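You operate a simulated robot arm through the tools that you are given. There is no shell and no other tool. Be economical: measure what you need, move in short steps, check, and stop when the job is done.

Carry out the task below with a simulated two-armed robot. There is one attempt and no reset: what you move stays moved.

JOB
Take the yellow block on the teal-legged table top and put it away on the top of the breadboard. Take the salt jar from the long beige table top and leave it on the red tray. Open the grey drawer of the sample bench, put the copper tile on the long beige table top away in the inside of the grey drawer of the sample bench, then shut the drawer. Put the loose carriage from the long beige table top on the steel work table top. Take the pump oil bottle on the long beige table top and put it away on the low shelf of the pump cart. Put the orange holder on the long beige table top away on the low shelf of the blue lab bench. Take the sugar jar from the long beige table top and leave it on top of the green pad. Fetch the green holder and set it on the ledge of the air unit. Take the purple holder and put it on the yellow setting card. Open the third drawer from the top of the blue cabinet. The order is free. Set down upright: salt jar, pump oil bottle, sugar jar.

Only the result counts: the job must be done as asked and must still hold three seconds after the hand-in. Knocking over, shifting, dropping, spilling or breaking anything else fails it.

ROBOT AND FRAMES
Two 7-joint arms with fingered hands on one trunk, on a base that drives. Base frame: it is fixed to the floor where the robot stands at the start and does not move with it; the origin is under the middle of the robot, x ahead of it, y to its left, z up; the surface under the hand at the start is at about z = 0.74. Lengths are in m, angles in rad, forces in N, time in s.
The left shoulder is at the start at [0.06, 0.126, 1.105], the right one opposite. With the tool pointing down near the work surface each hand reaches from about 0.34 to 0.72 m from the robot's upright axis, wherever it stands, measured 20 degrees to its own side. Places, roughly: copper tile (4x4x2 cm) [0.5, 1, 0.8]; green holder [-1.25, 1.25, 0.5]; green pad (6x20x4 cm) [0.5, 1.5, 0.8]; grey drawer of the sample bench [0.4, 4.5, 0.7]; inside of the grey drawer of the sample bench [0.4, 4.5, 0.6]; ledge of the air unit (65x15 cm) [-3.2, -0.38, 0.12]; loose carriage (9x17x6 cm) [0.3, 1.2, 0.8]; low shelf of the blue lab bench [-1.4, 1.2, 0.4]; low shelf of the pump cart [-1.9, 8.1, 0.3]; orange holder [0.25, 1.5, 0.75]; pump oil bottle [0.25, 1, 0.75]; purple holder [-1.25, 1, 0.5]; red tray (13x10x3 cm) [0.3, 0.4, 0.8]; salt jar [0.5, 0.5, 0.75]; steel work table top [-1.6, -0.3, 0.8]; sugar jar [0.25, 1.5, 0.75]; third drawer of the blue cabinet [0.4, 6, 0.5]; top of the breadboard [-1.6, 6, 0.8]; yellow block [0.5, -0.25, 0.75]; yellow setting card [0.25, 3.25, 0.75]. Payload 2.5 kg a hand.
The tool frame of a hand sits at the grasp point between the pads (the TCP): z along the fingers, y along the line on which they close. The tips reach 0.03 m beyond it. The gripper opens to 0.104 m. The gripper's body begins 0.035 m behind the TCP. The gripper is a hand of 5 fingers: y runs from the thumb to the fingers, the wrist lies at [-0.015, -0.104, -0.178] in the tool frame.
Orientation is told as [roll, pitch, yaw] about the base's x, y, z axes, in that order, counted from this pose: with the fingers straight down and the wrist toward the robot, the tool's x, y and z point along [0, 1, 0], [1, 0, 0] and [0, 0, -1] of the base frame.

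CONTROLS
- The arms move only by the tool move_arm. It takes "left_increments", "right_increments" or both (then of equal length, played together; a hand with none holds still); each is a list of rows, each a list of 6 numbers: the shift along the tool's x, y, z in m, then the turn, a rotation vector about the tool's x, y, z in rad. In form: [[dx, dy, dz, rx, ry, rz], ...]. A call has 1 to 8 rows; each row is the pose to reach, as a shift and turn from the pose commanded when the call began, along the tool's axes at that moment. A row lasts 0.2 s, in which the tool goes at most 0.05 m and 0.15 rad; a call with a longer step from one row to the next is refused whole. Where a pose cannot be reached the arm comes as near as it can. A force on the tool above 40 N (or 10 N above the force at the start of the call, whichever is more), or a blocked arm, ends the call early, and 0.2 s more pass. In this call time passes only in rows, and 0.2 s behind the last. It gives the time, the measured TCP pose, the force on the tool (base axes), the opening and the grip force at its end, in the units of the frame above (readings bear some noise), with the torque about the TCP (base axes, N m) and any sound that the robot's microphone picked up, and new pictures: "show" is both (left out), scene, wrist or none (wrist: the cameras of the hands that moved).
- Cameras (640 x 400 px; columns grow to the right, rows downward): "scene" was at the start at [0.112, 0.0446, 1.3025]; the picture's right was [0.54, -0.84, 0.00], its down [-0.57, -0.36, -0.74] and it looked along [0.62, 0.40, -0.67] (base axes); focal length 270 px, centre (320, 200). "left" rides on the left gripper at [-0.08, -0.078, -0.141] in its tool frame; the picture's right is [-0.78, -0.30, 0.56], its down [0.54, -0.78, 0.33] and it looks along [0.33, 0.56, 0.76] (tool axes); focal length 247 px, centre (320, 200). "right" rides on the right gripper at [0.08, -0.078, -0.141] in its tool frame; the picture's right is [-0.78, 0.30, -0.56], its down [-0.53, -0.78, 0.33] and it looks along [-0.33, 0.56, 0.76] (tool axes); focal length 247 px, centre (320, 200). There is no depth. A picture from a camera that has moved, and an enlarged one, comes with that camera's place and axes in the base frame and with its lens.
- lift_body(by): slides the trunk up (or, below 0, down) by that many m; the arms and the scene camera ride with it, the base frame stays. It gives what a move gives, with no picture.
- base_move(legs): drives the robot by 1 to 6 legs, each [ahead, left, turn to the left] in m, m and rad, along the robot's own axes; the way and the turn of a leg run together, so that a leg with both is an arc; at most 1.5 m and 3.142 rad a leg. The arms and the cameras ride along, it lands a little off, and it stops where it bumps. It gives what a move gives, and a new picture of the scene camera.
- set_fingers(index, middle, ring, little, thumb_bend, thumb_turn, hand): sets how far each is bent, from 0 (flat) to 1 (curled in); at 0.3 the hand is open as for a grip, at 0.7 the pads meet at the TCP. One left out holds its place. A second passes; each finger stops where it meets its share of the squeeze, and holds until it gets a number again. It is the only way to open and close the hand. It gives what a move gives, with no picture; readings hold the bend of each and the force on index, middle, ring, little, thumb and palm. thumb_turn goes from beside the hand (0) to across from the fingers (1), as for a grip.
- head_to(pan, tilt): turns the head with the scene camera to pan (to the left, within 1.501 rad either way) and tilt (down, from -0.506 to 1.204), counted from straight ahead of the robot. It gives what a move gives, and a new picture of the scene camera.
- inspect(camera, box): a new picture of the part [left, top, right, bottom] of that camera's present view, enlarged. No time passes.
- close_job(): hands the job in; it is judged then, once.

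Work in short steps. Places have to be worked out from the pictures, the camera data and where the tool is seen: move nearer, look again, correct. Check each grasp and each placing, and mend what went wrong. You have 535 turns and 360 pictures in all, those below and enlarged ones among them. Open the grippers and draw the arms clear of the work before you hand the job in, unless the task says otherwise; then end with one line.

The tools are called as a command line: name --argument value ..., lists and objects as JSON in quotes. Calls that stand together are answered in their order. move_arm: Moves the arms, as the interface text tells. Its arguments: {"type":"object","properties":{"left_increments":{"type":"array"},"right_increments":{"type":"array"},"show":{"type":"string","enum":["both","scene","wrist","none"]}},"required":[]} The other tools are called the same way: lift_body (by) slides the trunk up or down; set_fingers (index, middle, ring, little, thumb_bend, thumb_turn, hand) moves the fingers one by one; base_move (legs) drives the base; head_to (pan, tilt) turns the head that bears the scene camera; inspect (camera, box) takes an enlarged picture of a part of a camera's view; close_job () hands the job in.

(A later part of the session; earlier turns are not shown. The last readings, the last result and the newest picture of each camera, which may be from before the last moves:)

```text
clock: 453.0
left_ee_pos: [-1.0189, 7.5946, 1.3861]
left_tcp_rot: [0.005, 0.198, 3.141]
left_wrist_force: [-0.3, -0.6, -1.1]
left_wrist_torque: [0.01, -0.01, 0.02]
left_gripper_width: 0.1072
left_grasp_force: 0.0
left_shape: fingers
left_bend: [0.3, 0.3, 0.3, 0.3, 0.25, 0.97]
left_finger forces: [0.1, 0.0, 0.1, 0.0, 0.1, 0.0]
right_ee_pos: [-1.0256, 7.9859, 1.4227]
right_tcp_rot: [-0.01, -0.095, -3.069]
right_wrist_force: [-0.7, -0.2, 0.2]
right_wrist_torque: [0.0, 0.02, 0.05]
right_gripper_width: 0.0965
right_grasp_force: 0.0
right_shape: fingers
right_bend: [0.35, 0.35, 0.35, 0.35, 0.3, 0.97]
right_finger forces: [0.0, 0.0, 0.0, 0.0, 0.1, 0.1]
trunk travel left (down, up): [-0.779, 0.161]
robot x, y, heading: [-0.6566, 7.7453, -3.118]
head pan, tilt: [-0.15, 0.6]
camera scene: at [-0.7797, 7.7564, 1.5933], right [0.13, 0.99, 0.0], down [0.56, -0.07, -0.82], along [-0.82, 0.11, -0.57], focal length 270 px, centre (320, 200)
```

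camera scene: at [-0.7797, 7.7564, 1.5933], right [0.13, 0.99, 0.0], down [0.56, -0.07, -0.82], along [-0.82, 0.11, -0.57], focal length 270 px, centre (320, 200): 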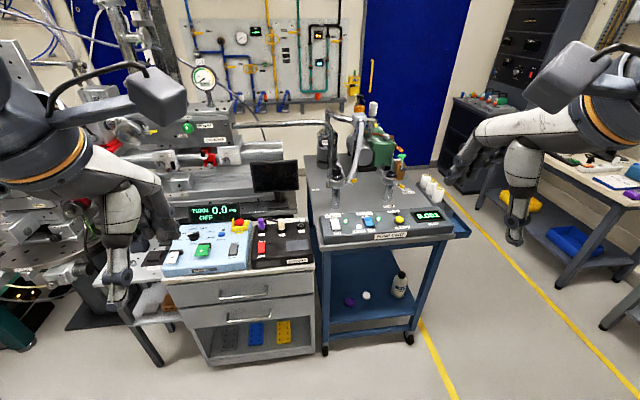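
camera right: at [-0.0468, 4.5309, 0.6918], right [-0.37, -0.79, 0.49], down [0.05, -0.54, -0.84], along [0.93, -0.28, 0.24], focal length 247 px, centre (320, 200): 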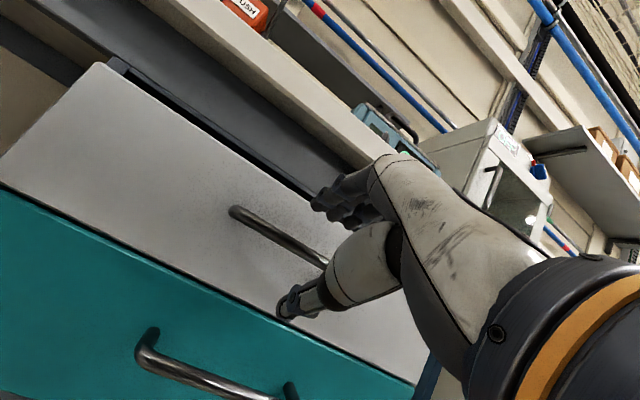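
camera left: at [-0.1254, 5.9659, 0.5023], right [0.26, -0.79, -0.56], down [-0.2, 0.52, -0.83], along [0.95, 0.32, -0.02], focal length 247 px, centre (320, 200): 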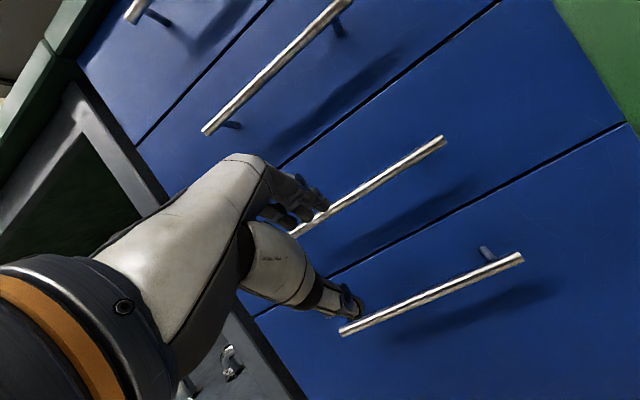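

Pump cart's low shelf (front edge x≈−1.46, z≈0.3, y≈8.1) is open with ample height. Return down the aisle for the bottle and yellow block.

base_move --legs '[[0, 1.4, -0.02], [0, 1.4, 0], [0, 1.4, 0], [0, 1.4, 0], [0, 0.95, 0]]'

base_move --legs '[[0, 0, 3.1]]'

```text
clock: 484.8
left_ee_pos: [-0.9936, 0.9487, 1.3872]
left_tcp_rot: [0.005, 0.198, 3.126]
left_wrist_force: [-0.1, 0.3, 0.3]
left_wrist_torque: [0.01, -0.02, 0.01]
left_gripper_width: 0.107
left_grasp_force: 0.1
left_shape: fingers
left_bend: [0.3, 0.3, 0.3, 0.3, 0.25, 0.97]
left_finger forces: [0.0, 0.0, 0.0, 0.1, 0.1, 0.0]
right_ee_pos: [-0.994, 1.3405, 1.423]
right_tcp_rot: [-0.009, -0.095, -3.082]
right_wrist_force: [0.4, 0.4, 0.1]
right_wrist_torque: [0.01, 0.01, -0.03]
right_gripper_width: 0.097
right_grasp_force: 0.1
right_shape: fingers
right_bend: [0.35, 0.35, 0.35, 0.35, 0.3, 0.97]
right_finger forces: [0.1, 0.1, 0.0, 0.0, 0.0, 0.0]
trunk travel left (down, up): [-0.779, 0.161]
robot x, y, heading: [-0.6248, 1.0958, -3.134]
head pan, tilt: [-0.15, 0.6]
camera scene: at [-0.7512, 1.1071, 1.5934], right [0.14, 0.99, 0.0], down [0.56, -0.08, -0.83], along [-0.82, 0.12, -0.56], focal length 270 px, centre (320, 200)
```

scene: 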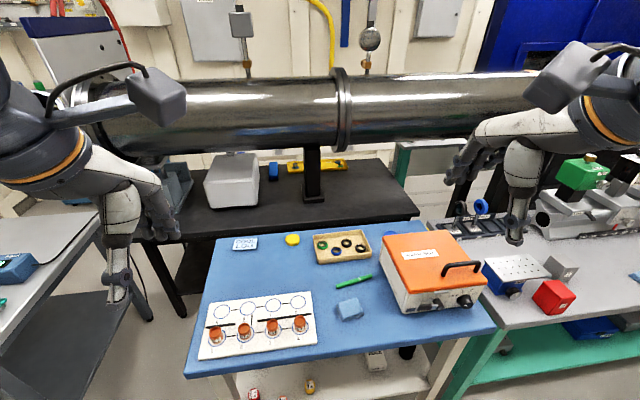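

```text
clock: 492.4
left_ee_pos: [-0.2484, 1.2203, 1.386]
left_tcp_rot: [0.003, 0.197, -0.071]
left_wrist_force: [0.1, -0.2, -0.4]
left_wrist_torque: [0.01, -0.01, 0.01]
left_gripper_width: 0.1071
left_grasp_force: 0.1
left_shape: fingers
left_bend: [0.3, 0.3, 0.3, 0.3, 0.25, 0.97]
left_finger forces: [0.0, 0.0, 0.1, 0.0, 0.0, 0.2]
right_ee_pos: [-0.2713, 0.8298, 1.4228]
right_tcp_rot: [-0.011, -0.094, 0.005]
right_wrist_force: [-0.1, 0.9, 0.7]
right_wrist_torque: [0.02, -0.02, -0.01]
right_gripper_width: 0.097
right_grasp_force: 0.0
right_shape: fingers
right_bend: [0.35, 0.35, 0.35, 0.35, 0.3, 0.97]
right_finger forces: [0.1, 0.1, 0.0, 0.0, 0.1, 0.1]
trunk travel left (down, up): [-0.779, 0.161]
robot x, y, heading: [-0.6252, 1.0963, -0.048]
head pan, tilt: [-0.15, 0.6]
camera scene: at [-0.4971, 1.0753, 1.5934], right [-0.2, -0.98, 0.0], down [-0.55, 0.11, -0.83], along [0.81, -0.16, -0.56], focal length 270 px, centre (320, 200)
```

scene: 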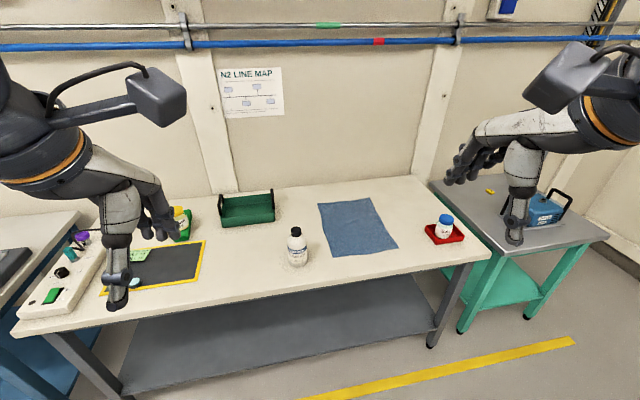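

First the yellow block with the right hand: drive to the starting spot (≈[-0.03,0.03]).

base_move --legs '[[0, -1.06, 0.048], [0.6, 0, 0]]'

lift_body --by -0.28

head_to --pan -0.3 --tilt 0.8

```text
clock: 500.9
left_ee_pos: [0.3153, 0.1565, 1.3864]
left_tcp_rot: [0.004, 0.198, -0.035]
left_wrist_force: [0.7, 0.0, 0.4]
left_wrist_torque: [-0.01, 0.0, 0.0]
left_gripper_width: 0.1071
left_grasp_force: 0.0
left_shape: fingers
left_bend: [0.3, 0.3, 0.3, 0.3, 0.25, 0.97]
left_finger forces: [0.0, 0.0, 0.1, 0.0, 0.1, 0.0]
right_ee_pos: [0.309, -0.2354, 1.422]
right_tcp_rot: [-0.011, -0.093, 0.041]
right_wrist_force: [0.0, 0.0, -0.2]
right_wrist_torque: [0.0, -0.01, 0.01]
right_gripper_width: 0.097
right_grasp_force: 0.1
right_shape: fingers
right_bend: [0.35, 0.35, 0.35, 0.35, 0.3, 0.97]
right_finger forces: [0.1, 0.0, 0.1, 0.0, 0.0, 0.0]
trunk travel left (down, up): [-0.779, 0.161]
robot x, y, heading: [-0.0555, 0.0218, -0.011]
head pan, tilt: [-0.15, 0.6]
camera scene: at [0.0739, 0.0023, 1.5934], right [-0.16, -0.99, 0.0], down [-0.56, 0.09, -0.82], along [0.81, -0.13, -0.57], focal length 270 px, centre (320, 200)
```

scene: 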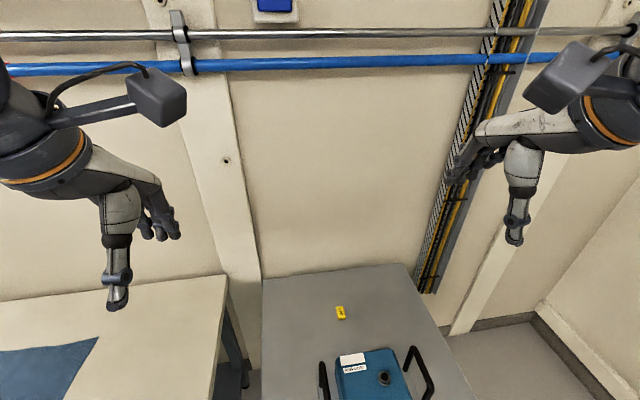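

```text
clock: 503.7
left_ee_pos: [0.3159, 0.1563, 1.1069]
left_tcp_rot: [0.003, 0.199, -0.036]
left_wrist_force: [-0.1, 0.0, 0.7]
left_wrist_torque: [-0.03, -0.01, -0.01]
left_gripper_width: 0.1074
left_grasp_force: 0.0
left_shape: fingers
left_bend: [0.3, 0.3, 0.3, 0.3, 0.25, 0.97]
left_finger forces: [0.1, 0.0, 0.0, 0.1, 0.1, 0.1]
right_ee_pos: [0.3082, -0.2351, 1.1434]
right_tcp_rot: [-0.01, -0.094, 0.04]
right_wrist_force: [-0.7, 0.0, -0.4]
right_wrist_torque: [-0.01, 0.0, 0.02]
right_gripper_width: 0.097
right_grasp_force: 0.1
right_shape: fingers
right_bend: [0.35, 0.35, 0.35, 0.35, 0.3, 0.97]
right_finger forces: [0.0, 0.0, 0.1, 0.0, 0.0, 0.0]
trunk travel left (down, up): [-0.499, 0.441]
robot x, y, heading: [-0.0512, 0.0162, -0.01]
head pan, tilt: [-0.15, 0.6]
```

```text
clock: 504.4
left_ee_pos: [0.3157, 0.1563, 1.1064]
left_tcp_rot: [0.005, 0.199, -0.034]
left_wrist_force: [0.4, 0.1, -0.3]
left_wrist_torque: [0.0, 0.01, 0.01]
left_gripper_width: 0.107
left_grasp_force: 0.1
left_shape: fingers
left_bend: [0.3, 0.3, 0.3, 0.3, 0.25, 0.97]
left_finger forces: [0.0, 0.0, 0.0, 0.1, 0.0, 0.0]
right_ee_pos: [0.3082, -0.2368, 1.1425]
right_tcp_rot: [-0.01, -0.095, 0.04]
right_wrist_force: [-0.4, -0.1, 0.3]
right_wrist_torque: [-0.01, 0.03, 0.02]
right_gripper_width: 0.0968
right_grasp_force: 0.1
right_shape: fingers
right_bend: [0.35, 0.35, 0.35, 0.35, 0.3, 0.97]
right_finger forces: [0.0, 0.1, 0.0, 0.0, 0.1, 0.0]
trunk travel left (down, up): [-0.499, 0.441]
robot x, y, heading: [-0.0565, 0.0162, -0.013]
head pan, tilt: [-0.3, 0.799]
camera scene: at [0.0632, -0.0082, 1.2966], right [-0.31, -0.95, 0.0], down [-0.68, 0.22, -0.7], along [0.66, -0.21, -0.72], focal length 270 px, centre (320, 200)
```

scene: 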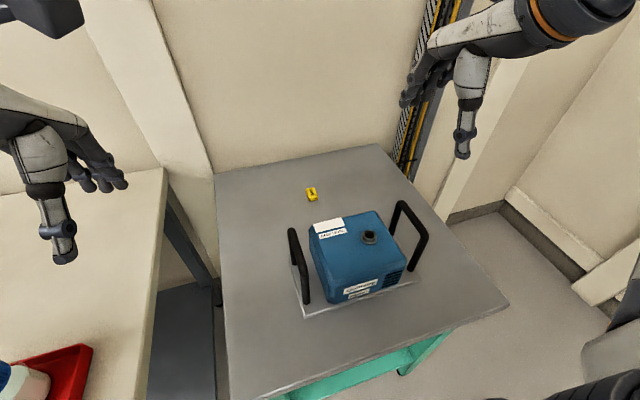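

Block at [0.598,-0.155,0.75]. Adjust the base slightly and bring the right hand above it at height.

base_move --legs '[[0.035, 0.04, 0.012]]'

move_arm --right_increments '[[0.01, 0.045, 0.005, 0.03, 0, 0], [0.015, 0.09, 0.01, 0.06, 0, 0], [0.02, 0.135, 0.02, 0.09, 0, 0.0], [0.03, 0.18, 0.04, 0.09, 0, 0.02], [0.035, 0.22, 0.07, 0.09, 0, 0.04], [0.04, 0.25, 0.11, 0.09, 0, 0.04]]' --show "both"

```text
clock: 505.4
left_ee_pos: [0.3504, 0.2014, 1.1073]
left_tcp_rot: [0.005, 0.2, -0.023]
left_wrist_force: [0.7, 0.0, -0.4]
left_wrist_torque: [-0.06, 0.04, 0.0]
left_gripper_width: 0.1071
left_grasp_force: 0.1
left_shape: fingers
left_bend: [0.3, 0.3, 0.3, 0.3, 0.25, 0.97]
left_finger forces: [0.0, 0.1, 0.1, 0.0, 0.0, 0.0]
right_ee_pos: [0.3465, -0.1898, 1.1422]
right_tcp_rot: [-0.013, -0.094, 0.05]
right_wrist_force: [0.2, 0.0, -0.2]
right_wrist_torque: [0.0, 0.0, -0.03]
right_gripper_width: 0.0968
right_grasp_force: 0.1
right_shape: fingers
right_bend: [0.35, 0.35, 0.35, 0.35, 0.3, 0.97]
right_finger forces: [0.0, 0.0, 0.0, 0.0, 0.0, 0.0]
trunk travel left (down, up): [-0.499, 0.441]
robot x, y, heading: [-0.0197, 0.0568, -0.005]
head pan, tilt: [-0.3, 0.799]
camera scene: at [0.0997, 0.0336, 1.2965], right [-0.3, -0.95, 0.0], down [-0.68, 0.21, -0.7], along [0.67, -0.21, -0.72], focal length 270 px, centre (320, 200)
```

scene: 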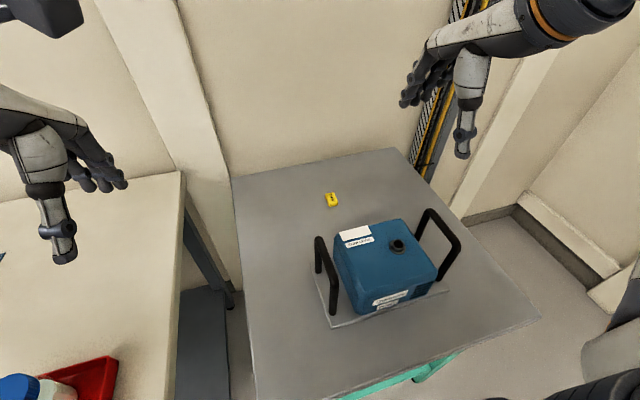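

```text
refused: row 4 steps farther than a row can; nothing moved
```

move_arm --right_increments '[[0.01, 0.04, 0.005, 0.03, 0, 0], [0.015, 0.08, 0.01, 0.06, 0, 0], [0.02, 0.12, 0.015, 0.09, 0, 0.0], [0.025, 0.16, 0.02, 0.09, 0, 0.02], [0.03, 0.2, 0.04, 0.09, 0, 0.04], [0.035, 0.235, 0.07, 0.09, 0, 0.05], [0.04, 0.25, 0.11, 0.09, 0, 0.05], [0.04, 0.25, 0.15, 0.09, 0, 0.05]]' --show "both"

```text
clock: 507.2
left_ee_pos: [0.3503, 0.2002, 1.1068]
left_tcp_rot: [0.003, 0.199, -0.021]
left_wrist_force: [0.3, 0.5, 1.0]
left_wrist_torque: [-0.05, 0.03, 0.02]
left_gripper_width: 0.107
left_grasp_force: 0.0
left_shape: fingers
left_bend: [0.3, 0.3, 0.3, 0.3, 0.25, 0.97]
left_finger forces: [0.0, 0.1, 0.1, 0.0, 0.1, 0.0]
right_ee_pos: [0.6067, -0.1386, 1.0186]
right_tcp_rot: [-0.009, -0.004, 0.0]
right_wrist_force: [0.9, 0.8, -0.7]
right_wrist_torque: [0.01, 0.01, 0.01]
right_gripper_width: 0.097
right_grasp_force: 0.0
right_shape: fingers
right_bend: [0.35, 0.35, 0.35, 0.35, 0.3, 0.97]
right_finger forces: [0.1, 0.0, 0.0, 0.1, 0.1, 0.0]
trunk travel left (down, up): [-0.499, 0.441]
robot x, y, heading: [-0.0193, 0.0581, 0.002]
head pan, tilt: [-0.3, 0.799]
camera scene: at [0.0994, 0.0329, 1.2965], right [-0.3, -0.95, 0.0], down [-0.68, 0.21, -0.7], along [0.67, -0.21, -0.72], focal length 270 px, centre (320, 200)
camera right: at [0.5282, -0.0582, 1.1582], right [0.29, -0.77, 0.57], down [-0.77, -0.54, -0.33], along [0.56, -0.34, -0.76], focal length 247 px, centre (320, 200)
```

scene: 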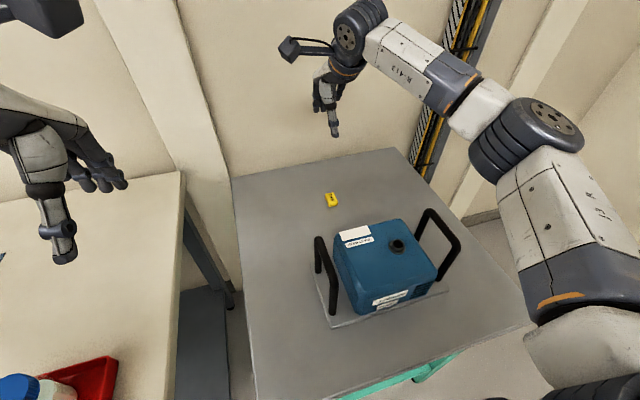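
right: 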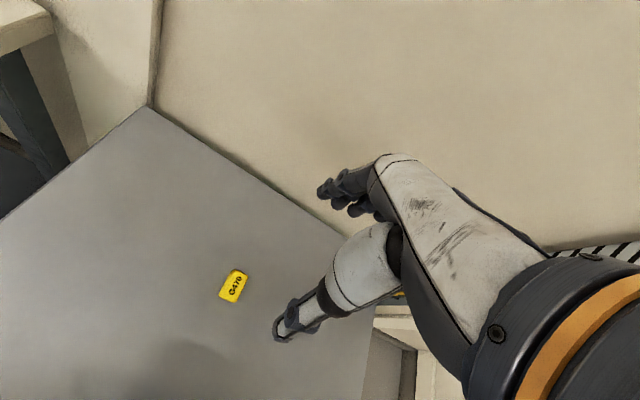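

Block at [0.599,-0.155], long side along x. Descend.

move_arm --right_increments '[[-0.0165, -0.008, 0.04, 0, 0, 0], [-0.0165, -0.008, 0.085, 0, 0, 0], [-0.0165, -0.008, 0.13, 0, 0, 0], [-0.0165, -0.008, 0.175, 0, 0, 0], [-0.0165, -0.008, 0.215, 0, 0, 0]]' --show "both"

```text
clock: 508.4
left_ee_pos: [0.3502, 0.2013, 1.1076]
left_tcp_rot: [0.004, 0.2, -0.023]
left_wrist_force: [0.3, -0.1, -0.2]
left_wrist_torque: [-0.02, 0.01, 0.02]
left_gripper_width: 0.1072
left_grasp_force: 0.0
left_shape: fingers
left_bend: [0.3, 0.3, 0.3, 0.3, 0.25, 0.97]
left_finger forces: [0.0, 0.1, 0.1, 0.0, 0.0, 0.0]
right_ee_pos: [0.6022, -0.1585, 0.803]
right_tcp_rot: [-0.008, -0.003, 0.001]
right_wrist_force: [0.0, 0.8, -0.8]
right_wrist_torque: [-0.05, 0.01, -0.05]
right_gripper_width: 0.097
right_grasp_force: 0.1
right_shape: fingers
right_bend: [0.35, 0.35, 0.35, 0.35, 0.3, 0.97]
right_finger forces: [0.1, 0.1, 0.1, 0.0, 0.0, 0.0]
trunk travel left (down, up): [-0.499, 0.441]
robot x, y, heading: [-0.0206, 0.0596, -0.001]
head pan, tilt: [-0.3, 0.799]
camera scene: at [0.0994, 0.0331, 1.2965], right [-0.3, -0.95, 0.0], down [-0.68, 0.21, -0.7], along [0.67, -0.21, -0.72], focal length 270 px, centre (320, 200)
camera right: at [0.5245, -0.0773, 0.9434], right [0.29, -0.77, 0.56], down [-0.78, -0.54, -0.33], along [0.56, -0.34, -0.76], focal length 247 px, centre (320, 200)
```

scene: 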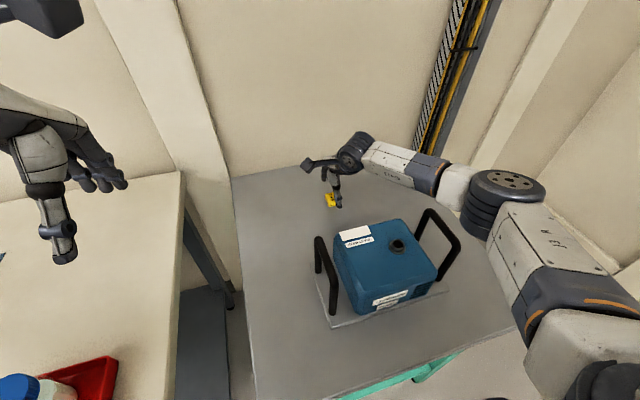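
right: 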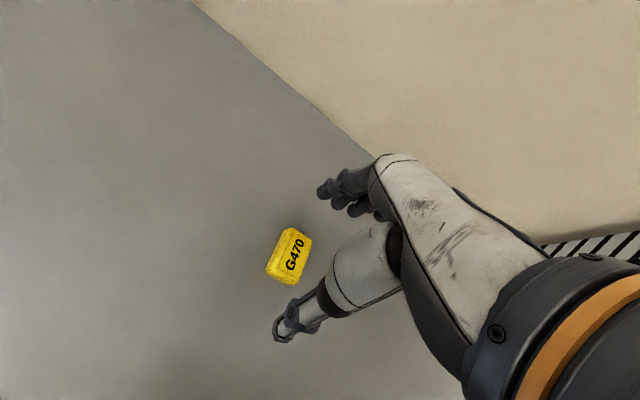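

Nearly centred. Descend the last 3 cm and grasp.

move_arm --right_increments '[[0.004, -0.003, 0.015, 0, 0, 0], [0.004, -0.003, 0.031, 0, 0, 0]]' --show "none"

set_fingers --hand "right" --index 0.72 --middle 0.72 --ring 0.72 --little 0.72 --thumb_bend 0.7

move_arm --right_increments '[[0, 0, -0.04, 0, 0, 0], [0, 0, -0.09, 0, 0, 0], [0, 0, -0.14, 0, 0, 0], [0, 0, -0.19, 0, 0, 0], [0, 0, -0.24, 0, 0, 0]]' --show "wrist"

```text
clock: 509.0
left_ee_pos: [0.3492, 0.2003, 1.1057]
left_tcp_rot: [0.004, 0.199, -0.025]
left_wrist_force: [0.5, 0.1, 0.3]
left_wrist_torque: [0.0, 0.01, 0.0]
left_gripper_width: 0.107
left_grasp_force: 0.1
left_shape: fingers
left_bend: [0.3, 0.3, 0.3, 0.3, 0.25, 0.97]
left_finger forces: [0.0, 0.1, 0.0, 0.0, 0.0, 0.0]
right_ee_pos: [0.5995, -0.1531, 0.7712]
right_tcp_rot: [-0.008, -0.007, 0.0]
right_wrist_force: [-0.4, -0.9, 3.6]
right_wrist_torque: [-0.04, -0.18, -0.04]
right_gripper_width: 0.0967
right_grasp_force: 1.3
right_shape: fingers
right_bend: [0.35, 0.35, 0.35, 0.35, 0.3, 0.97]
right_finger forces: [0.0, 3.2, 0.0, 0.0, 0.0, 0.1]
trunk travel left (down, up): [-0.499, 0.441]
robot x, y, heading: [-0.0195, 0.0617, -0.005]
head pan, tilt: [-0.3, 0.799]
```

```text
clock: 510.0
left_ee_pos: [0.3484, 0.2018, 1.1072]
left_tcp_rot: [0.004, 0.198, -0.024]
left_wrist_force: [0.5, 0.0, 0.2]
left_wrist_torque: [0.02, 0.01, 0.01]
left_gripper_width: 0.1071
left_grasp_force: 0.1
left_shape: fingers
left_bend: [0.3, 0.3, 0.3, 0.3, 0.25, 0.97]
left_finger forces: [0.0, 0.0, 0.0, 0.0, 0.0, 0.1]
right_ee_pos: [0.6003, -0.1529, 0.7722]
right_tcp_rot: [-0.005, -0.007, 0.0]
right_wrist_force: [4.5, -0.5, 14.0]
right_wrist_torque: [0.05, -0.19, 0.01]
right_gripper_width: 0.0387
right_grasp_force: 19.9
right_shape: fingers
right_bend: [0.6, 0.62, 0.72, 0.72, 0.53, 0.96]
right_finger forces: [13.9, 11.5, 0.0, 0.0, 14.6, 0.0]
trunk travel left (down, up): [-0.499, 0.441]
robot x, y, heading: [-0.0218, 0.0598, -0.001]
head pan, tilt: [-0.3, 0.799]
```

```text
clock: 511.2
left_ee_pos: [0.3499, 0.2019, 1.1058]
left_tcp_rot: [0.003, 0.199, -0.022]
left_wrist_force: [-0.1, -0.4, 0.8]
left_wrist_torque: [0.0, -0.01, -0.02]
left_gripper_width: 0.1074
left_grasp_force: 0.1
left_shape: fingers
left_bend: [0.3, 0.3, 0.3, 0.3, 0.25, 0.97]
left_finger forces: [0.0, 0.1, 0.1, 0.0, 0.0, 0.0]
right_ee_pos: [0.5963, -0.1531, 1.0104]
right_tcp_rot: [-0.01, -0.001, 0.0]
right_wrist_force: [0.5, 0.1, 0.2]
right_wrist_torque: [-0.03, -0.03, -0.01]
right_gripper_width: 0.0387
right_grasp_force: 15.4
right_shape: fingers
right_bend: [0.6, 0.63, 0.72, 0.72, 0.53, 0.95]
right_finger forces: [7.9, 7.6, 0.1, 0.0, 15.6, 0.0]
trunk travel left (down, up): [-0.499, 0.441]
robot x, y, heading: [-0.0217, 0.055, -0.003]
head pan, tilt: [-0.3, 0.799]
camera right: at [0.5178, -0.073, 1.1523], right [0.29, -0.77, 0.56], down [-0.78, -0.54, -0.33], along [0.56, -0.34, -0.76], focal length 247 px, centre (320, 200)
```

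right: 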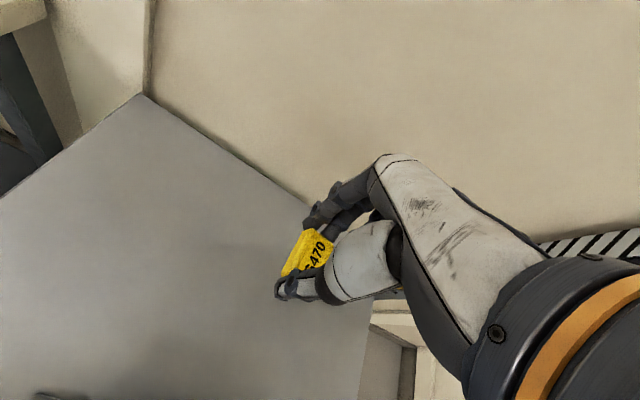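

Block held. Retract the right hand, level the left, and move to the bottle (robot ≈[-0.27,0.8]).

move_arm --right_increments '[[0, -0.04, -0.01, 0, 0, 0], [0, -0.08, -0.02, 0, 0, 0], [0, -0.12, -0.03, 0, 0, 0], [0, -0.16, -0.04, 0, 0, 0], [-0.02, -0.18, -0.06, 0, 0, 0]]' --left_increments '[[0, 0.02, 0, -0.07, 0, 0], [0, 0.04, 0, -0.14, 0, 0], [0, 0.06, 0, -0.2, 0, 0], [0, 0.08, 0, -0.2, 0, 0], [0, 0.09, 0, -0.2, 0, 0]]' --show "none"

base_move --legs '[[-0.27, 0, 0], [0, 0.74, 0]]'

head_to --pan 0.35 --tilt 0.75

```text
clock: 512.4
left_ee_pos: [0.4374, 0.1984, 1.0897]
left_tcp_rot: [0.004, -0.001, -0.025]
left_wrist_force: [-0.5, 0.7, 0.1]
left_wrist_torque: [0.03, 0.03, 0.0]
left_gripper_width: 0.107
left_grasp_force: 0.1
left_shape: fingers
left_bend: [0.3, 0.3, 0.3, 0.3, 0.25, 0.97]
left_finger forces: [0.0, 0.0, 0.0, 0.0, 0.0, 0.0]
right_ee_pos: [0.4171, -0.173, 1.071]
right_tcp_rot: [-0.009, -0.005, 0.0]
right_wrist_force: [-0.4, -0.1, -0.4]
right_wrist_torque: [-0.02, -0.01, 0.02]
right_gripper_width: 0.0384
right_grasp_force: 15.2
right_shape: fingers
right_bend: [0.6, 0.63, 0.72, 0.72, 0.53, 0.95]
right_finger forces: [7.9, 7.6, 0.0, 0.1, 15.3, 0.0]
trunk travel left (down, up): [-0.499, 0.441]
robot x, y, heading: [-0.017, 0.0565, -0.001]
head pan, tilt: [-0.3, 0.799]
```

```text
clock: 517.8
left_ee_pos: [0.1662, 0.9305, 1.0893]
left_tcp_rot: [0.003, -0.003, -0.012]
left_wrist_force: [0.3, -0.2, -0.1]
left_wrist_torque: [-0.04, 0.02, -0.01]
left_gripper_width: 0.1072
left_grasp_force: 0.1
left_shape: fingers
left_bend: [0.3, 0.3, 0.3, 0.3, 0.25, 0.97]
left_finger forces: [0.0, 0.0, 0.1, 0.0, 0.0, 0.1]
right_ee_pos: [0.1522, 0.5591, 1.0698]
right_tcp_rot: [-0.009, -0.004, 0.011]
right_wrist_force: [0.3, -0.3, 0.0]
right_wrist_torque: [0.02, -0.01, 0.01]
right_gripper_width: 0.0384
right_grasp_force: 15.2
right_shape: fingers
right_bend: [0.6, 0.63, 0.72, 0.72, 0.53, 0.95]
right_finger forces: [7.9, 7.4, 0.0, 0.0, 15.4, 0.1]
trunk travel left (down, up): [-0.499, 0.441]
robot x, y, heading: [-0.2913, 0.7809, 0.012]
head pan, tilt: [-0.3, 0.799]
camera scene: at [-0.1697, 0.7608, 1.2965], right [-0.29, -0.96, 0.0], down [-0.69, 0.2, -0.7], along [0.67, -0.2, -0.72], focal length 270 px, centre (320, 200)
```

scene: 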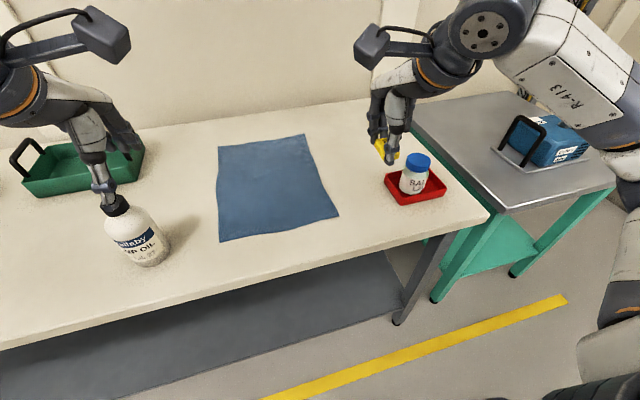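

```text
clock: 518.9
left_ee_pos: [0.1664, 0.9302, 1.0892]
left_tcp_rot: [0.002, -0.002, -0.012]
left_wrist_force: [0.2, 0.1, -1.1]
left_wrist_torque: [0.01, 0.0, -0.01]
left_gripper_width: 0.1072
left_grasp_force: 0.1
left_shape: fingers
left_bend: [0.3, 0.3, 0.3, 0.3, 0.25, 0.97]
left_finger forces: [0.0, 0.0, 0.0, 0.1, 0.0, 0.0]
right_ee_pos: [0.1513, 0.5577, 1.0703]
right_tcp_rot: [-0.008, -0.004, 0.011]
right_wrist_force: [-0.2, -0.5, -0.5]
right_wrist_torque: [0.0, 0.01, 0.0]
right_gripper_width: 0.0385
right_grasp_force: 15.1
right_shape: fingers
right_bend: [0.6, 0.63, 0.72, 0.72, 0.53, 0.95]
right_finger forces: [7.9, 7.5, 0.0, 0.0, 15.4, 0.0]
trunk travel left (down, up): [-0.499, 0.441]
robot x, y, heading: [-0.2913, 0.7846, 0.015]
head pan, tilt: [0.351, 0.75]
camera scene: at [-0.1695, 0.8128, 1.3005], right [0.35, -0.94, 0.0], down [-0.64, -0.24, -0.73], along [0.68, 0.26, -0.68], focal length 270 px, centre (320, 200)
```

scene: 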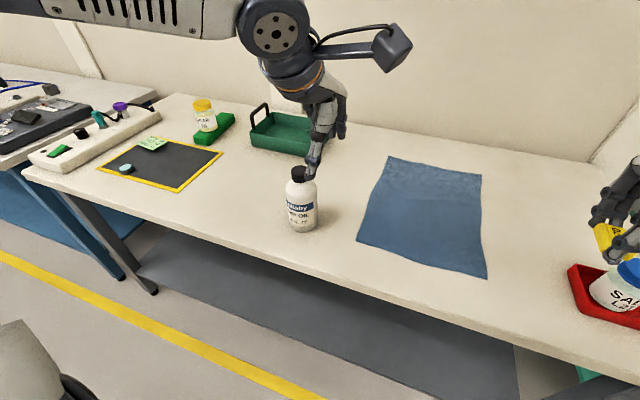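

Bottle axis ≈[0.24,1.017], cap top ≈0.957. Move the left hand above and view.

move_arm --left_increments '[[0.03, 0.025, 0.01, 0, 0, 0], [0.06, 0.05, 0.03, 0, 0, 0], [0.087, 0.074, 0.05, 0, 0, 0]]' --show "both"

```text
clock: 519.6
left_ee_pos: [0.2423, 1.0191, 1.0396]
left_tcp_rot: [0.004, -0.002, -0.01]
left_wrist_force: [-0.4, 0.7, 0.0]
left_wrist_torque: [-0.01, -0.02, -0.01]
left_gripper_width: 0.107
left_grasp_force: 0.0
left_shape: fingers
left_bend: [0.3, 0.3, 0.3, 0.3, 0.25, 0.97]
left_finger forces: [0.1, 0.1, 0.1, 0.0, 0.0, 0.0]
right_ee_pos: [0.1524, 0.5595, 1.0697]
right_tcp_rot: [-0.008, -0.003, 0.012]
right_wrist_force: [0.7, -0.3, -0.4]
right_wrist_torque: [-0.03, -0.01, -0.01]
right_gripper_width: 0.0386
right_grasp_force: 15.0
right_shape: fingers
right_bend: [0.6, 0.63, 0.72, 0.72, 0.53, 0.95]
right_finger forces: [7.9, 7.5, 0.0, 0.1, 15.3, 0.0]
trunk travel left (down, up): [-0.499, 0.441]
robot x, y, heading: [-0.2892, 0.7844, 0.012]
head pan, tilt: [0.351, 0.75]
camera scene: at [-0.1692, 0.8132, 1.3005], right [0.35, -0.94, 0.0], down [-0.64, -0.24, -0.73], along [0.68, 0.26, -0.68], focal length 270 px, centre (320, 200)
camera left: at [0.1631, 0.9396, 1.18], right [-0.3, -0.77, -0.56], down [-0.77, 0.55, -0.33], along [0.56, 0.33, -0.76], focal length 247 px, centre (320, 200)
```

scene: 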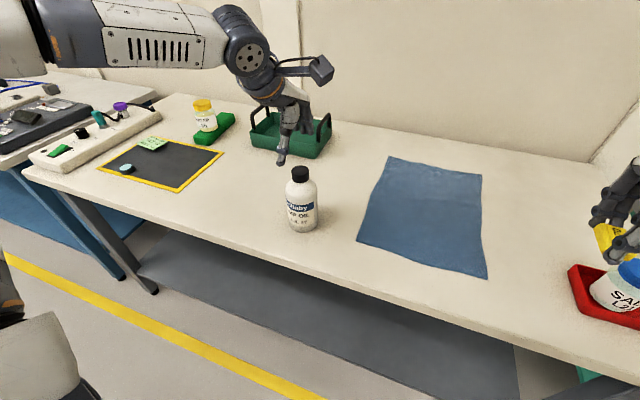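
left: 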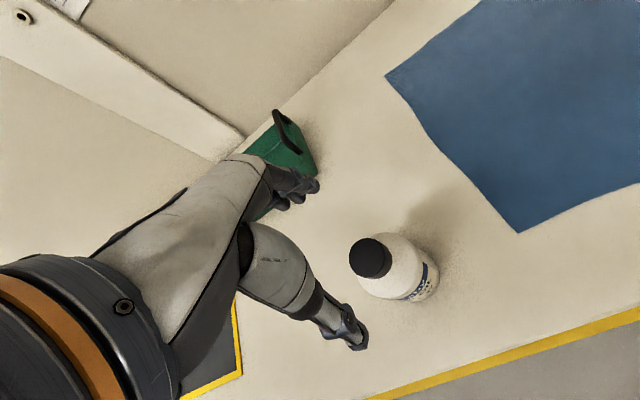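

Cap at [0.238,1.011,0.958]. Descend and grip cap/neck.

move_arm --left_increments '[[-0.008, -0.004, 0.035, 0, 0, 0], [-0.008, -0.004, 0.07, 0, 0, 0], [-0.008, -0.004, 0.104, 0, 0, 0]]' --show "wrist"

```text
clock: 520.5
left_ee_pos: [0.2378, 1.011, 0.9383]
left_tcp_rot: [0.005, -0.004, -0.011]
left_wrist_force: [-0.5, -0.3, -0.2]
left_wrist_torque: [0.0, -0.03, 0.02]
left_gripper_width: 0.107
left_grasp_force: 0.0
left_shape: fingers
left_bend: [0.3, 0.3, 0.3, 0.3, 0.25, 0.97]
left_finger forces: [0.0, 0.0, 0.0, 0.0, 0.1, 0.0]
right_ee_pos: [0.152, 0.5598, 1.0702]
right_tcp_rot: [-0.009, -0.003, 0.011]
right_wrist_force: [0.3, -0.3, 0.3]
right_wrist_torque: [0.01, 0.01, 0.02]
right_gripper_width: 0.0389
right_grasp_force: 15.4
right_shape: fingers
right_bend: [0.6, 0.63, 0.72, 0.72, 0.53, 0.95]
right_finger forces: [7.9, 7.5, 0.0, 0.1, 15.4, 0.0]
trunk travel left (down, up): [-0.499, 0.441]
robot x, y, heading: [-0.2928, 0.7857, 0.01]
head pan, tilt: [0.351, 0.75]
camera left: at [0.1593, 0.931, 1.0777], right [-0.3, -0.77, -0.56], down [-0.77, 0.54, -0.33], along [0.56, 0.33, -0.76], focal length 247 px, centre (320, 200)
```

left: 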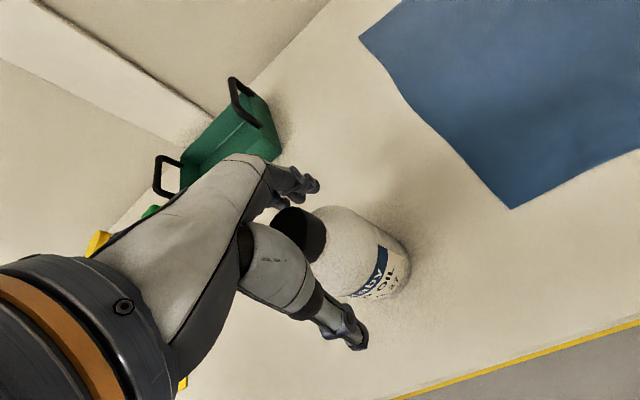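

set_fingers --hand "left" --index 0.8 --middle 0.8 --ring 0.8 --little 0.8 --thumb_bend 0.75

move_arm --left_increments '[[0, 0, -0.02, 0, 0, 0], [0, 0, -0.04, 0, 0, 0]]' --show "both"

```text
clock: 521.5
left_ee_pos: [0.2383, 1.0113, 0.9376]
left_tcp_rot: [0.003, 0.001, -0.011]
left_wrist_force: [0.1, -0.3, 0.5]
left_wrist_torque: [-0.04, -0.03, -0.01]
left_gripper_width: 0.0643
left_grasp_force: 24.9
left_shape: fingers
left_bend: [0.57, 0.6, 0.7, 0.8, 0.39, 0.93]
left_finger forces: [8.7, 8.2, 7.7, 0.0, 24.6, 0.0]
right_ee_pos: [0.1526, 0.5587, 1.0704]
right_tcp_rot: [-0.009, -0.004, 0.013]
right_wrist_force: [-0.3, 0.1, -0.5]
right_wrist_torque: [0.0, -0.01, -0.01]
right_gripper_width: 0.0387
right_grasp_force: 16.0
right_shape: fingers
right_bend: [0.6, 0.63, 0.72, 0.72, 0.53, 0.95]
right_finger forces: [7.9, 7.5, 0.0, 0.0, 15.4, 0.0]
trunk travel left (down, up): [-0.499, 0.441]
robot x, y, heading: [-0.2896, 0.7841, 0.009]
head pan, tilt: [0.351, 0.75]
```

```text
clock: 522.0
left_ee_pos: [0.2371, 1.0103, 0.9779]
left_tcp_rot: [0.005, 0.0, -0.012]
left_wrist_force: [0.0, -0.4, -4.9]
left_wrist_torque: [0.0, -0.1, -0.01]
left_gripper_width: 0.064
left_grasp_force: 24.4
left_shape: fingers
left_bend: [0.57, 0.6, 0.7, 0.8, 0.39, 0.93]
left_finger forces: [8.4, 8.2, 8.0, 0.0, 24.4, 0.0]
right_ee_pos: [0.1518, 0.5586, 1.0699]
right_tcp_rot: [-0.009, -0.004, 0.011]
right_wrist_force: [0.5, 0.6, -0.7]
right_wrist_torque: [0.02, -0.01, 0.0]
right_gripper_width: 0.0389
right_grasp_force: 15.6
right_shape: fingers
right_bend: [0.6, 0.63, 0.72, 0.72, 0.53, 0.95]
right_finger forces: [7.9, 7.4, 0.1, 0.0, 15.4, 0.0]
trunk travel left (down, up): [-0.499, 0.441]
robot x, y, heading: [-0.2826, 0.7839, 0.012]
head pan, tilt: [0.351, 0.75]
camera scene: at [-0.1692, 0.813, 1.3004], right [0.35, -0.94, 0.0], down [-0.64, -0.24, -0.73], along [0.68, 0.26, -0.68], focal length 270 px, centre (320, 200)
camera left: at [0.158, 0.9296, 1.1169], right [-0.31, -0.77, -0.56], down [-0.77, 0.55, -0.33], along [0.56, 0.33, -0.76], focal length 247 px, centre (320, 200)
```

scene: 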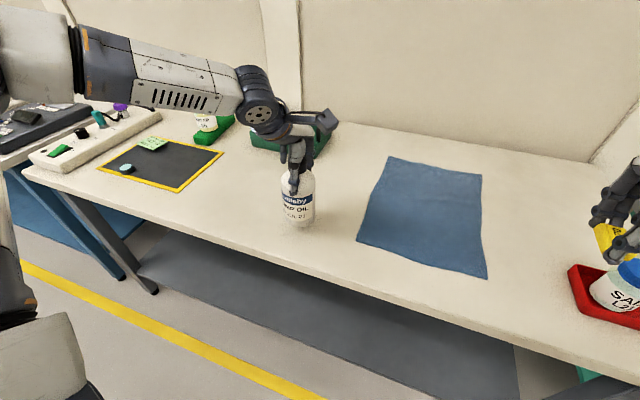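
left: 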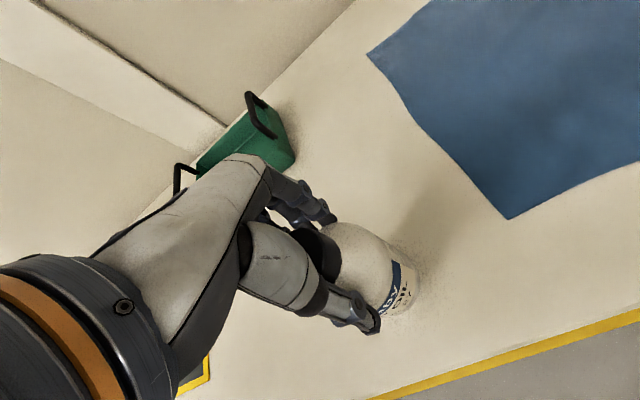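

Bottle lifted. Raise the trunk and travel up the aisle to the breadboard (y≈6.15).

lift_body --by 0.3

base_move --legs '[[-0.35, 0, 0], [0, 1.4, 0], [0, 1.4, 0], [0, 1.4, 0], [0, 1.15, 0]]'

base_move --legs '[[0, 0, 3.13]]'

```text
clock: 525.0
left_ee_pos: [0.2373, 1.0103, 1.276]
left_tcp_rot: [0.004, -0.002, -0.012]
left_wrist_force: [0.7, -0.2, -5.6]
left_wrist_torque: [0.03, -0.09, -0.01]
left_gripper_width: 0.064
left_grasp_force: 24.7
left_shape: fingers
left_bend: [0.57, 0.6, 0.7, 0.8, 0.39, 0.93]
left_finger forces: [8.4, 8.3, 7.8, 0.0, 24.3, 0.0]
right_ee_pos: [0.1509, 0.5592, 1.3699]
right_tcp_rot: [-0.009, -0.005, 0.013]
right_wrist_force: [0.1, -0.2, -1.0]
right_wrist_torque: [0.04, 0.01, 0.03]
right_gripper_width: 0.0387
right_grasp_force: 15.8
right_shape: fingers
right_bend: [0.6, 0.63, 0.72, 0.72, 0.53, 0.95]
right_finger forces: [7.9, 7.5, 0.0, 0.0, 15.5, 0.1]
trunk travel left (down, up): [-0.799, 0.141]
robot x, y, heading: [-0.2895, 0.7849, 0.007]
head pan, tilt: [0.351, 0.75]
```

```text
clock: 552.6
left_ee_pos: [-0.0855, 6.3583, 1.2759]
left_tcp_rot: [0.004, -0.003, -0.034]
left_wrist_force: [-0.4, -0.1, -5.1]
left_wrist_torque: [0.0, -0.07, 0.0]
left_gripper_width: 0.0641
left_grasp_force: 24.2
left_shape: fingers
left_bend: [0.57, 0.6, 0.7, 0.8, 0.39, 0.93]
left_finger forces: [8.2, 8.2, 8.7, 0.1, 24.2, 0.1]
right_ee_pos: [-0.1808, 5.9112, 1.3698]
right_tcp_rot: [-0.009, -0.004, -0.009]
right_wrist_force: [-0.2, 0.1, -0.3]
right_wrist_torque: [0.01, 0.02, -0.01]
right_gripper_width: 0.0387
right_grasp_force: 15.2
right_shape: fingers
right_bend: [0.6, 0.63, 0.72, 0.72, 0.53, 0.95]
right_finger forces: [7.9, 7.5, 0.0, 0.1, 15.3, 0.0]
trunk travel left (down, up): [-0.799, 0.141]
robot x, y, heading: [-0.6171, 6.1431, -0.012]
head pan, tilt: [0.351, 0.75]
camera scene: at [-0.4964, 6.1709, 1.6004], right [0.33, -0.94, 0.0], down [-0.64, -0.23, -0.73], along [0.69, 0.24, -0.68], focal length 270 px, centre (320, 200)
```

scene: 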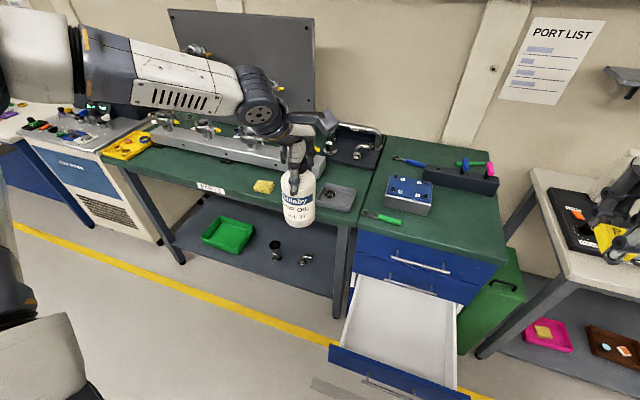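

```text
clock: 560.3
left_ee_pos: [-1.1532, 5.9398, 1.2777]
left_tcp_rot: [0.006, -0.003, 3.087]
left_wrist_force: [-0.3, -0.8, -5.0]
left_wrist_torque: [0.0, 0.1, 0.01]
left_gripper_width: 0.0635
left_grasp_force: 23.8
left_shape: fingers
left_bend: [0.58, 0.6, 0.7, 0.8, 0.39, 0.93]
left_finger forces: [8.0, 7.7, 8.8, 0.0, 22.6, 0.0]
right_ee_pos: [-1.0462, 6.3857, 1.3696]
right_tcp_rot: [-0.01, -0.003, 3.112]
right_wrist_force: [1.1, -0.4, -0.2]
right_wrist_torque: [-0.02, 0.0, 0.0]
right_gripper_width: 0.0384
right_grasp_force: 15.6
right_shape: fingers
right_bend: [0.6, 0.63, 0.72, 0.72, 0.53, 0.95]
right_finger forces: [7.5, 7.1, 0.0, 0.1, 14.8, 0.1]
trunk travel left (down, up): [-0.799, 0.141]
robot x, y, heading: [-0.6205, 6.1423, 3.109]
head pan, tilt: [0.351, 0.75]
camera scene: at [-0.7342, 6.1183, 1.6004], right [-0.31, 0.95, 0.0], down [0.65, 0.21, -0.73], along [-0.69, -0.23, -0.68], focal length 270 px, centre (320, 200)
```

scene: 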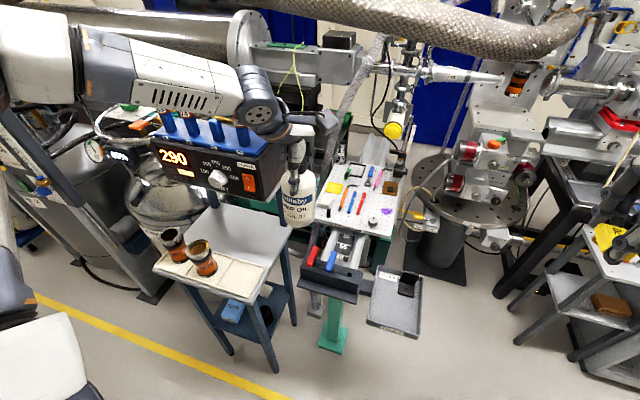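

Zoom on the breadboard to choose a free spot.

inspect --camera "scene" --box '[290, 140, 430, 290]'

```text
2.67 times, centred on (360, 215) of scene
camera zoom: at [-0.7342, 6.1183, 1.6004], right [-0.31, 0.95, 0.0], down [0.65, 0.21, -0.73], along [-0.69, -0.23, -0.68], focal length 719 px, centre (213, 160)
```

zoom: 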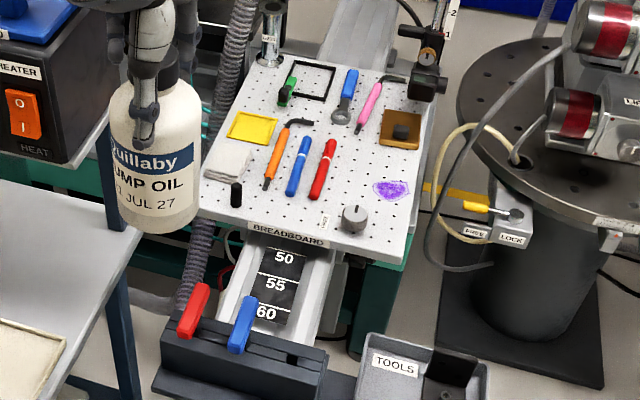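

Free strip is at the board's front centre (≈[-1.37,6.01], z≈0.89), but I'd rather deliver the bottle first. Retract the left hand and strafe to the pump cart.

move_arm --left_increments '[[0, -0.04, 0, 0, 0, 0], [0, -0.08, 0, 0, 0, 0], [0, -0.11, 0, 0, 0, 0]]' --show "none"

base_move --legs '[[0, -1.05, 0.03], [0, -1.05, 0]]'

head_to --pan 0.1 --tilt 0.75

```text
clock: 561.1
left_ee_pos: [-1.0401, 5.933, 1.2783]
left_tcp_rot: [0.003, -0.002, 3.087]
left_wrist_force: [-0.1, 0.1, -5.2]
left_wrist_torque: [0.01, 0.1, -0.02]
left_gripper_width: 0.0631
left_grasp_force: 24.2
left_shape: fingers
left_bend: [0.58, 0.6, 0.71, 0.8, 0.39, 0.93]
left_finger forces: [8.2, 8.0, 9.2, 0.0, 23.1, 0.1]
right_ee_pos: [-1.0452, 6.3853, 1.3711]
right_tcp_rot: [-0.008, -0.005, 3.111]
right_wrist_force: [0.5, 0.2, 0.3]
right_wrist_torque: [0.01, 0.02, 0.01]
right_gripper_width: 0.0381
right_grasp_force: 14.3
right_shape: fingers
right_bend: [0.6, 0.63, 0.72, 0.72, 0.53, 0.95]
right_finger forces: [7.5, 7.1, 0.0, 0.0, 14.8, 0.1]
trunk travel left (down, up): [-0.799, 0.141]
robot x, y, heading: [-0.6174, 6.1448, 3.107]
head pan, tilt: [0.351, 0.75]
```

```text
clock: 571.5
left_ee_pos: [-0.9875, 8.0214, 1.2769]
left_tcp_rot: [0.005, 0.002, 3.091]
left_wrist_force: [0.7, 0.4, -5.1]
left_wrist_torque: [0.05, 0.09, -0.03]
left_gripper_width: 0.063
left_grasp_force: 23.9
left_shape: fingers
left_bend: [0.58, 0.6, 0.71, 0.8, 0.39, 0.93]
left_finger forces: [8.1, 7.9, 9.1, 0.0, 22.7, 0.0]
right_ee_pos: [-0.9951, 8.4752, 1.3704]
right_tcp_rot: [-0.009, -0.003, 3.115]
right_wrist_force: [0.1, -0.5, -0.7]
right_wrist_torque: [0.01, -0.01, 0.01]
right_gripper_width: 0.038
right_grasp_force: 14.6
right_shape: fingers
right_bend: [0.6, 0.63, 0.72, 0.72, 0.53, 0.95]
right_finger forces: [7.5, 7.0, 0.0, 0.0, 14.7, 0.0]
trunk travel left (down, up): [-0.799, 0.141]
robot x, y, heading: [-0.5634, 8.2342, 3.115]
head pan, tilt: [0.351, 0.75]
camera scene: at [-0.6818, 8.2085, 1.6005], right [-0.32, 0.95, 0.0], down [0.65, 0.22, -0.73], along [-0.69, -0.23, -0.68], focal length 270 px, centre (320, 200)
```

scene: 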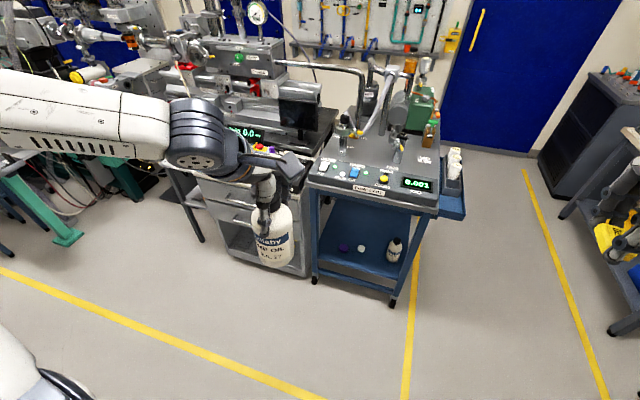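

```text
clock: 572.3
left_ee_pos: [-0.988, 8.0216, 1.2761]
left_tcp_rot: [0.003, -0.001, 3.09]
left_wrist_force: [-0.4, 0.9, -4.4]
left_wrist_torque: [-0.01, 0.11, 0.02]
left_gripper_width: 0.063
left_grasp_force: 23.8
left_shape: fingers
left_bend: [0.58, 0.6, 0.71, 0.8, 0.39, 0.93]
left_finger forces: [8.1, 7.9, 9.1, 0.0, 22.7, 0.1]
right_ee_pos: [-0.9962, 8.4746, 1.3709]
right_tcp_rot: [-0.008, -0.004, 3.115]
right_wrist_force: [1.6, 0.1, 0.0]
right_wrist_torque: [0.01, -0.03, 0.0]
right_gripper_width: 0.0382
right_grasp_force: 14.8
right_shape: fingers
right_bend: [0.6, 0.63, 0.72, 0.72, 0.53, 0.95]
right_finger forces: [7.5, 7.1, 0.1, 0.1, 14.8, 0.0]
trunk travel left (down, up): [-0.799, 0.141]
robot x, y, heading: [-0.5642, 8.2346, 3.113]
head pan, tilt: [0.099, 0.75]
camera scene: at [-0.6859, 8.2286, 1.6005], right [-0.07, 1.0, 0.0], down [0.68, 0.05, -0.73], along [-0.73, -0.05, -0.68], focal length 270 px, centre (320, 200)
```

scene: 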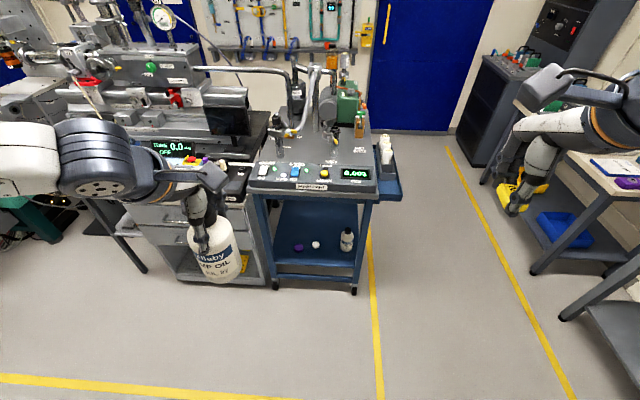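

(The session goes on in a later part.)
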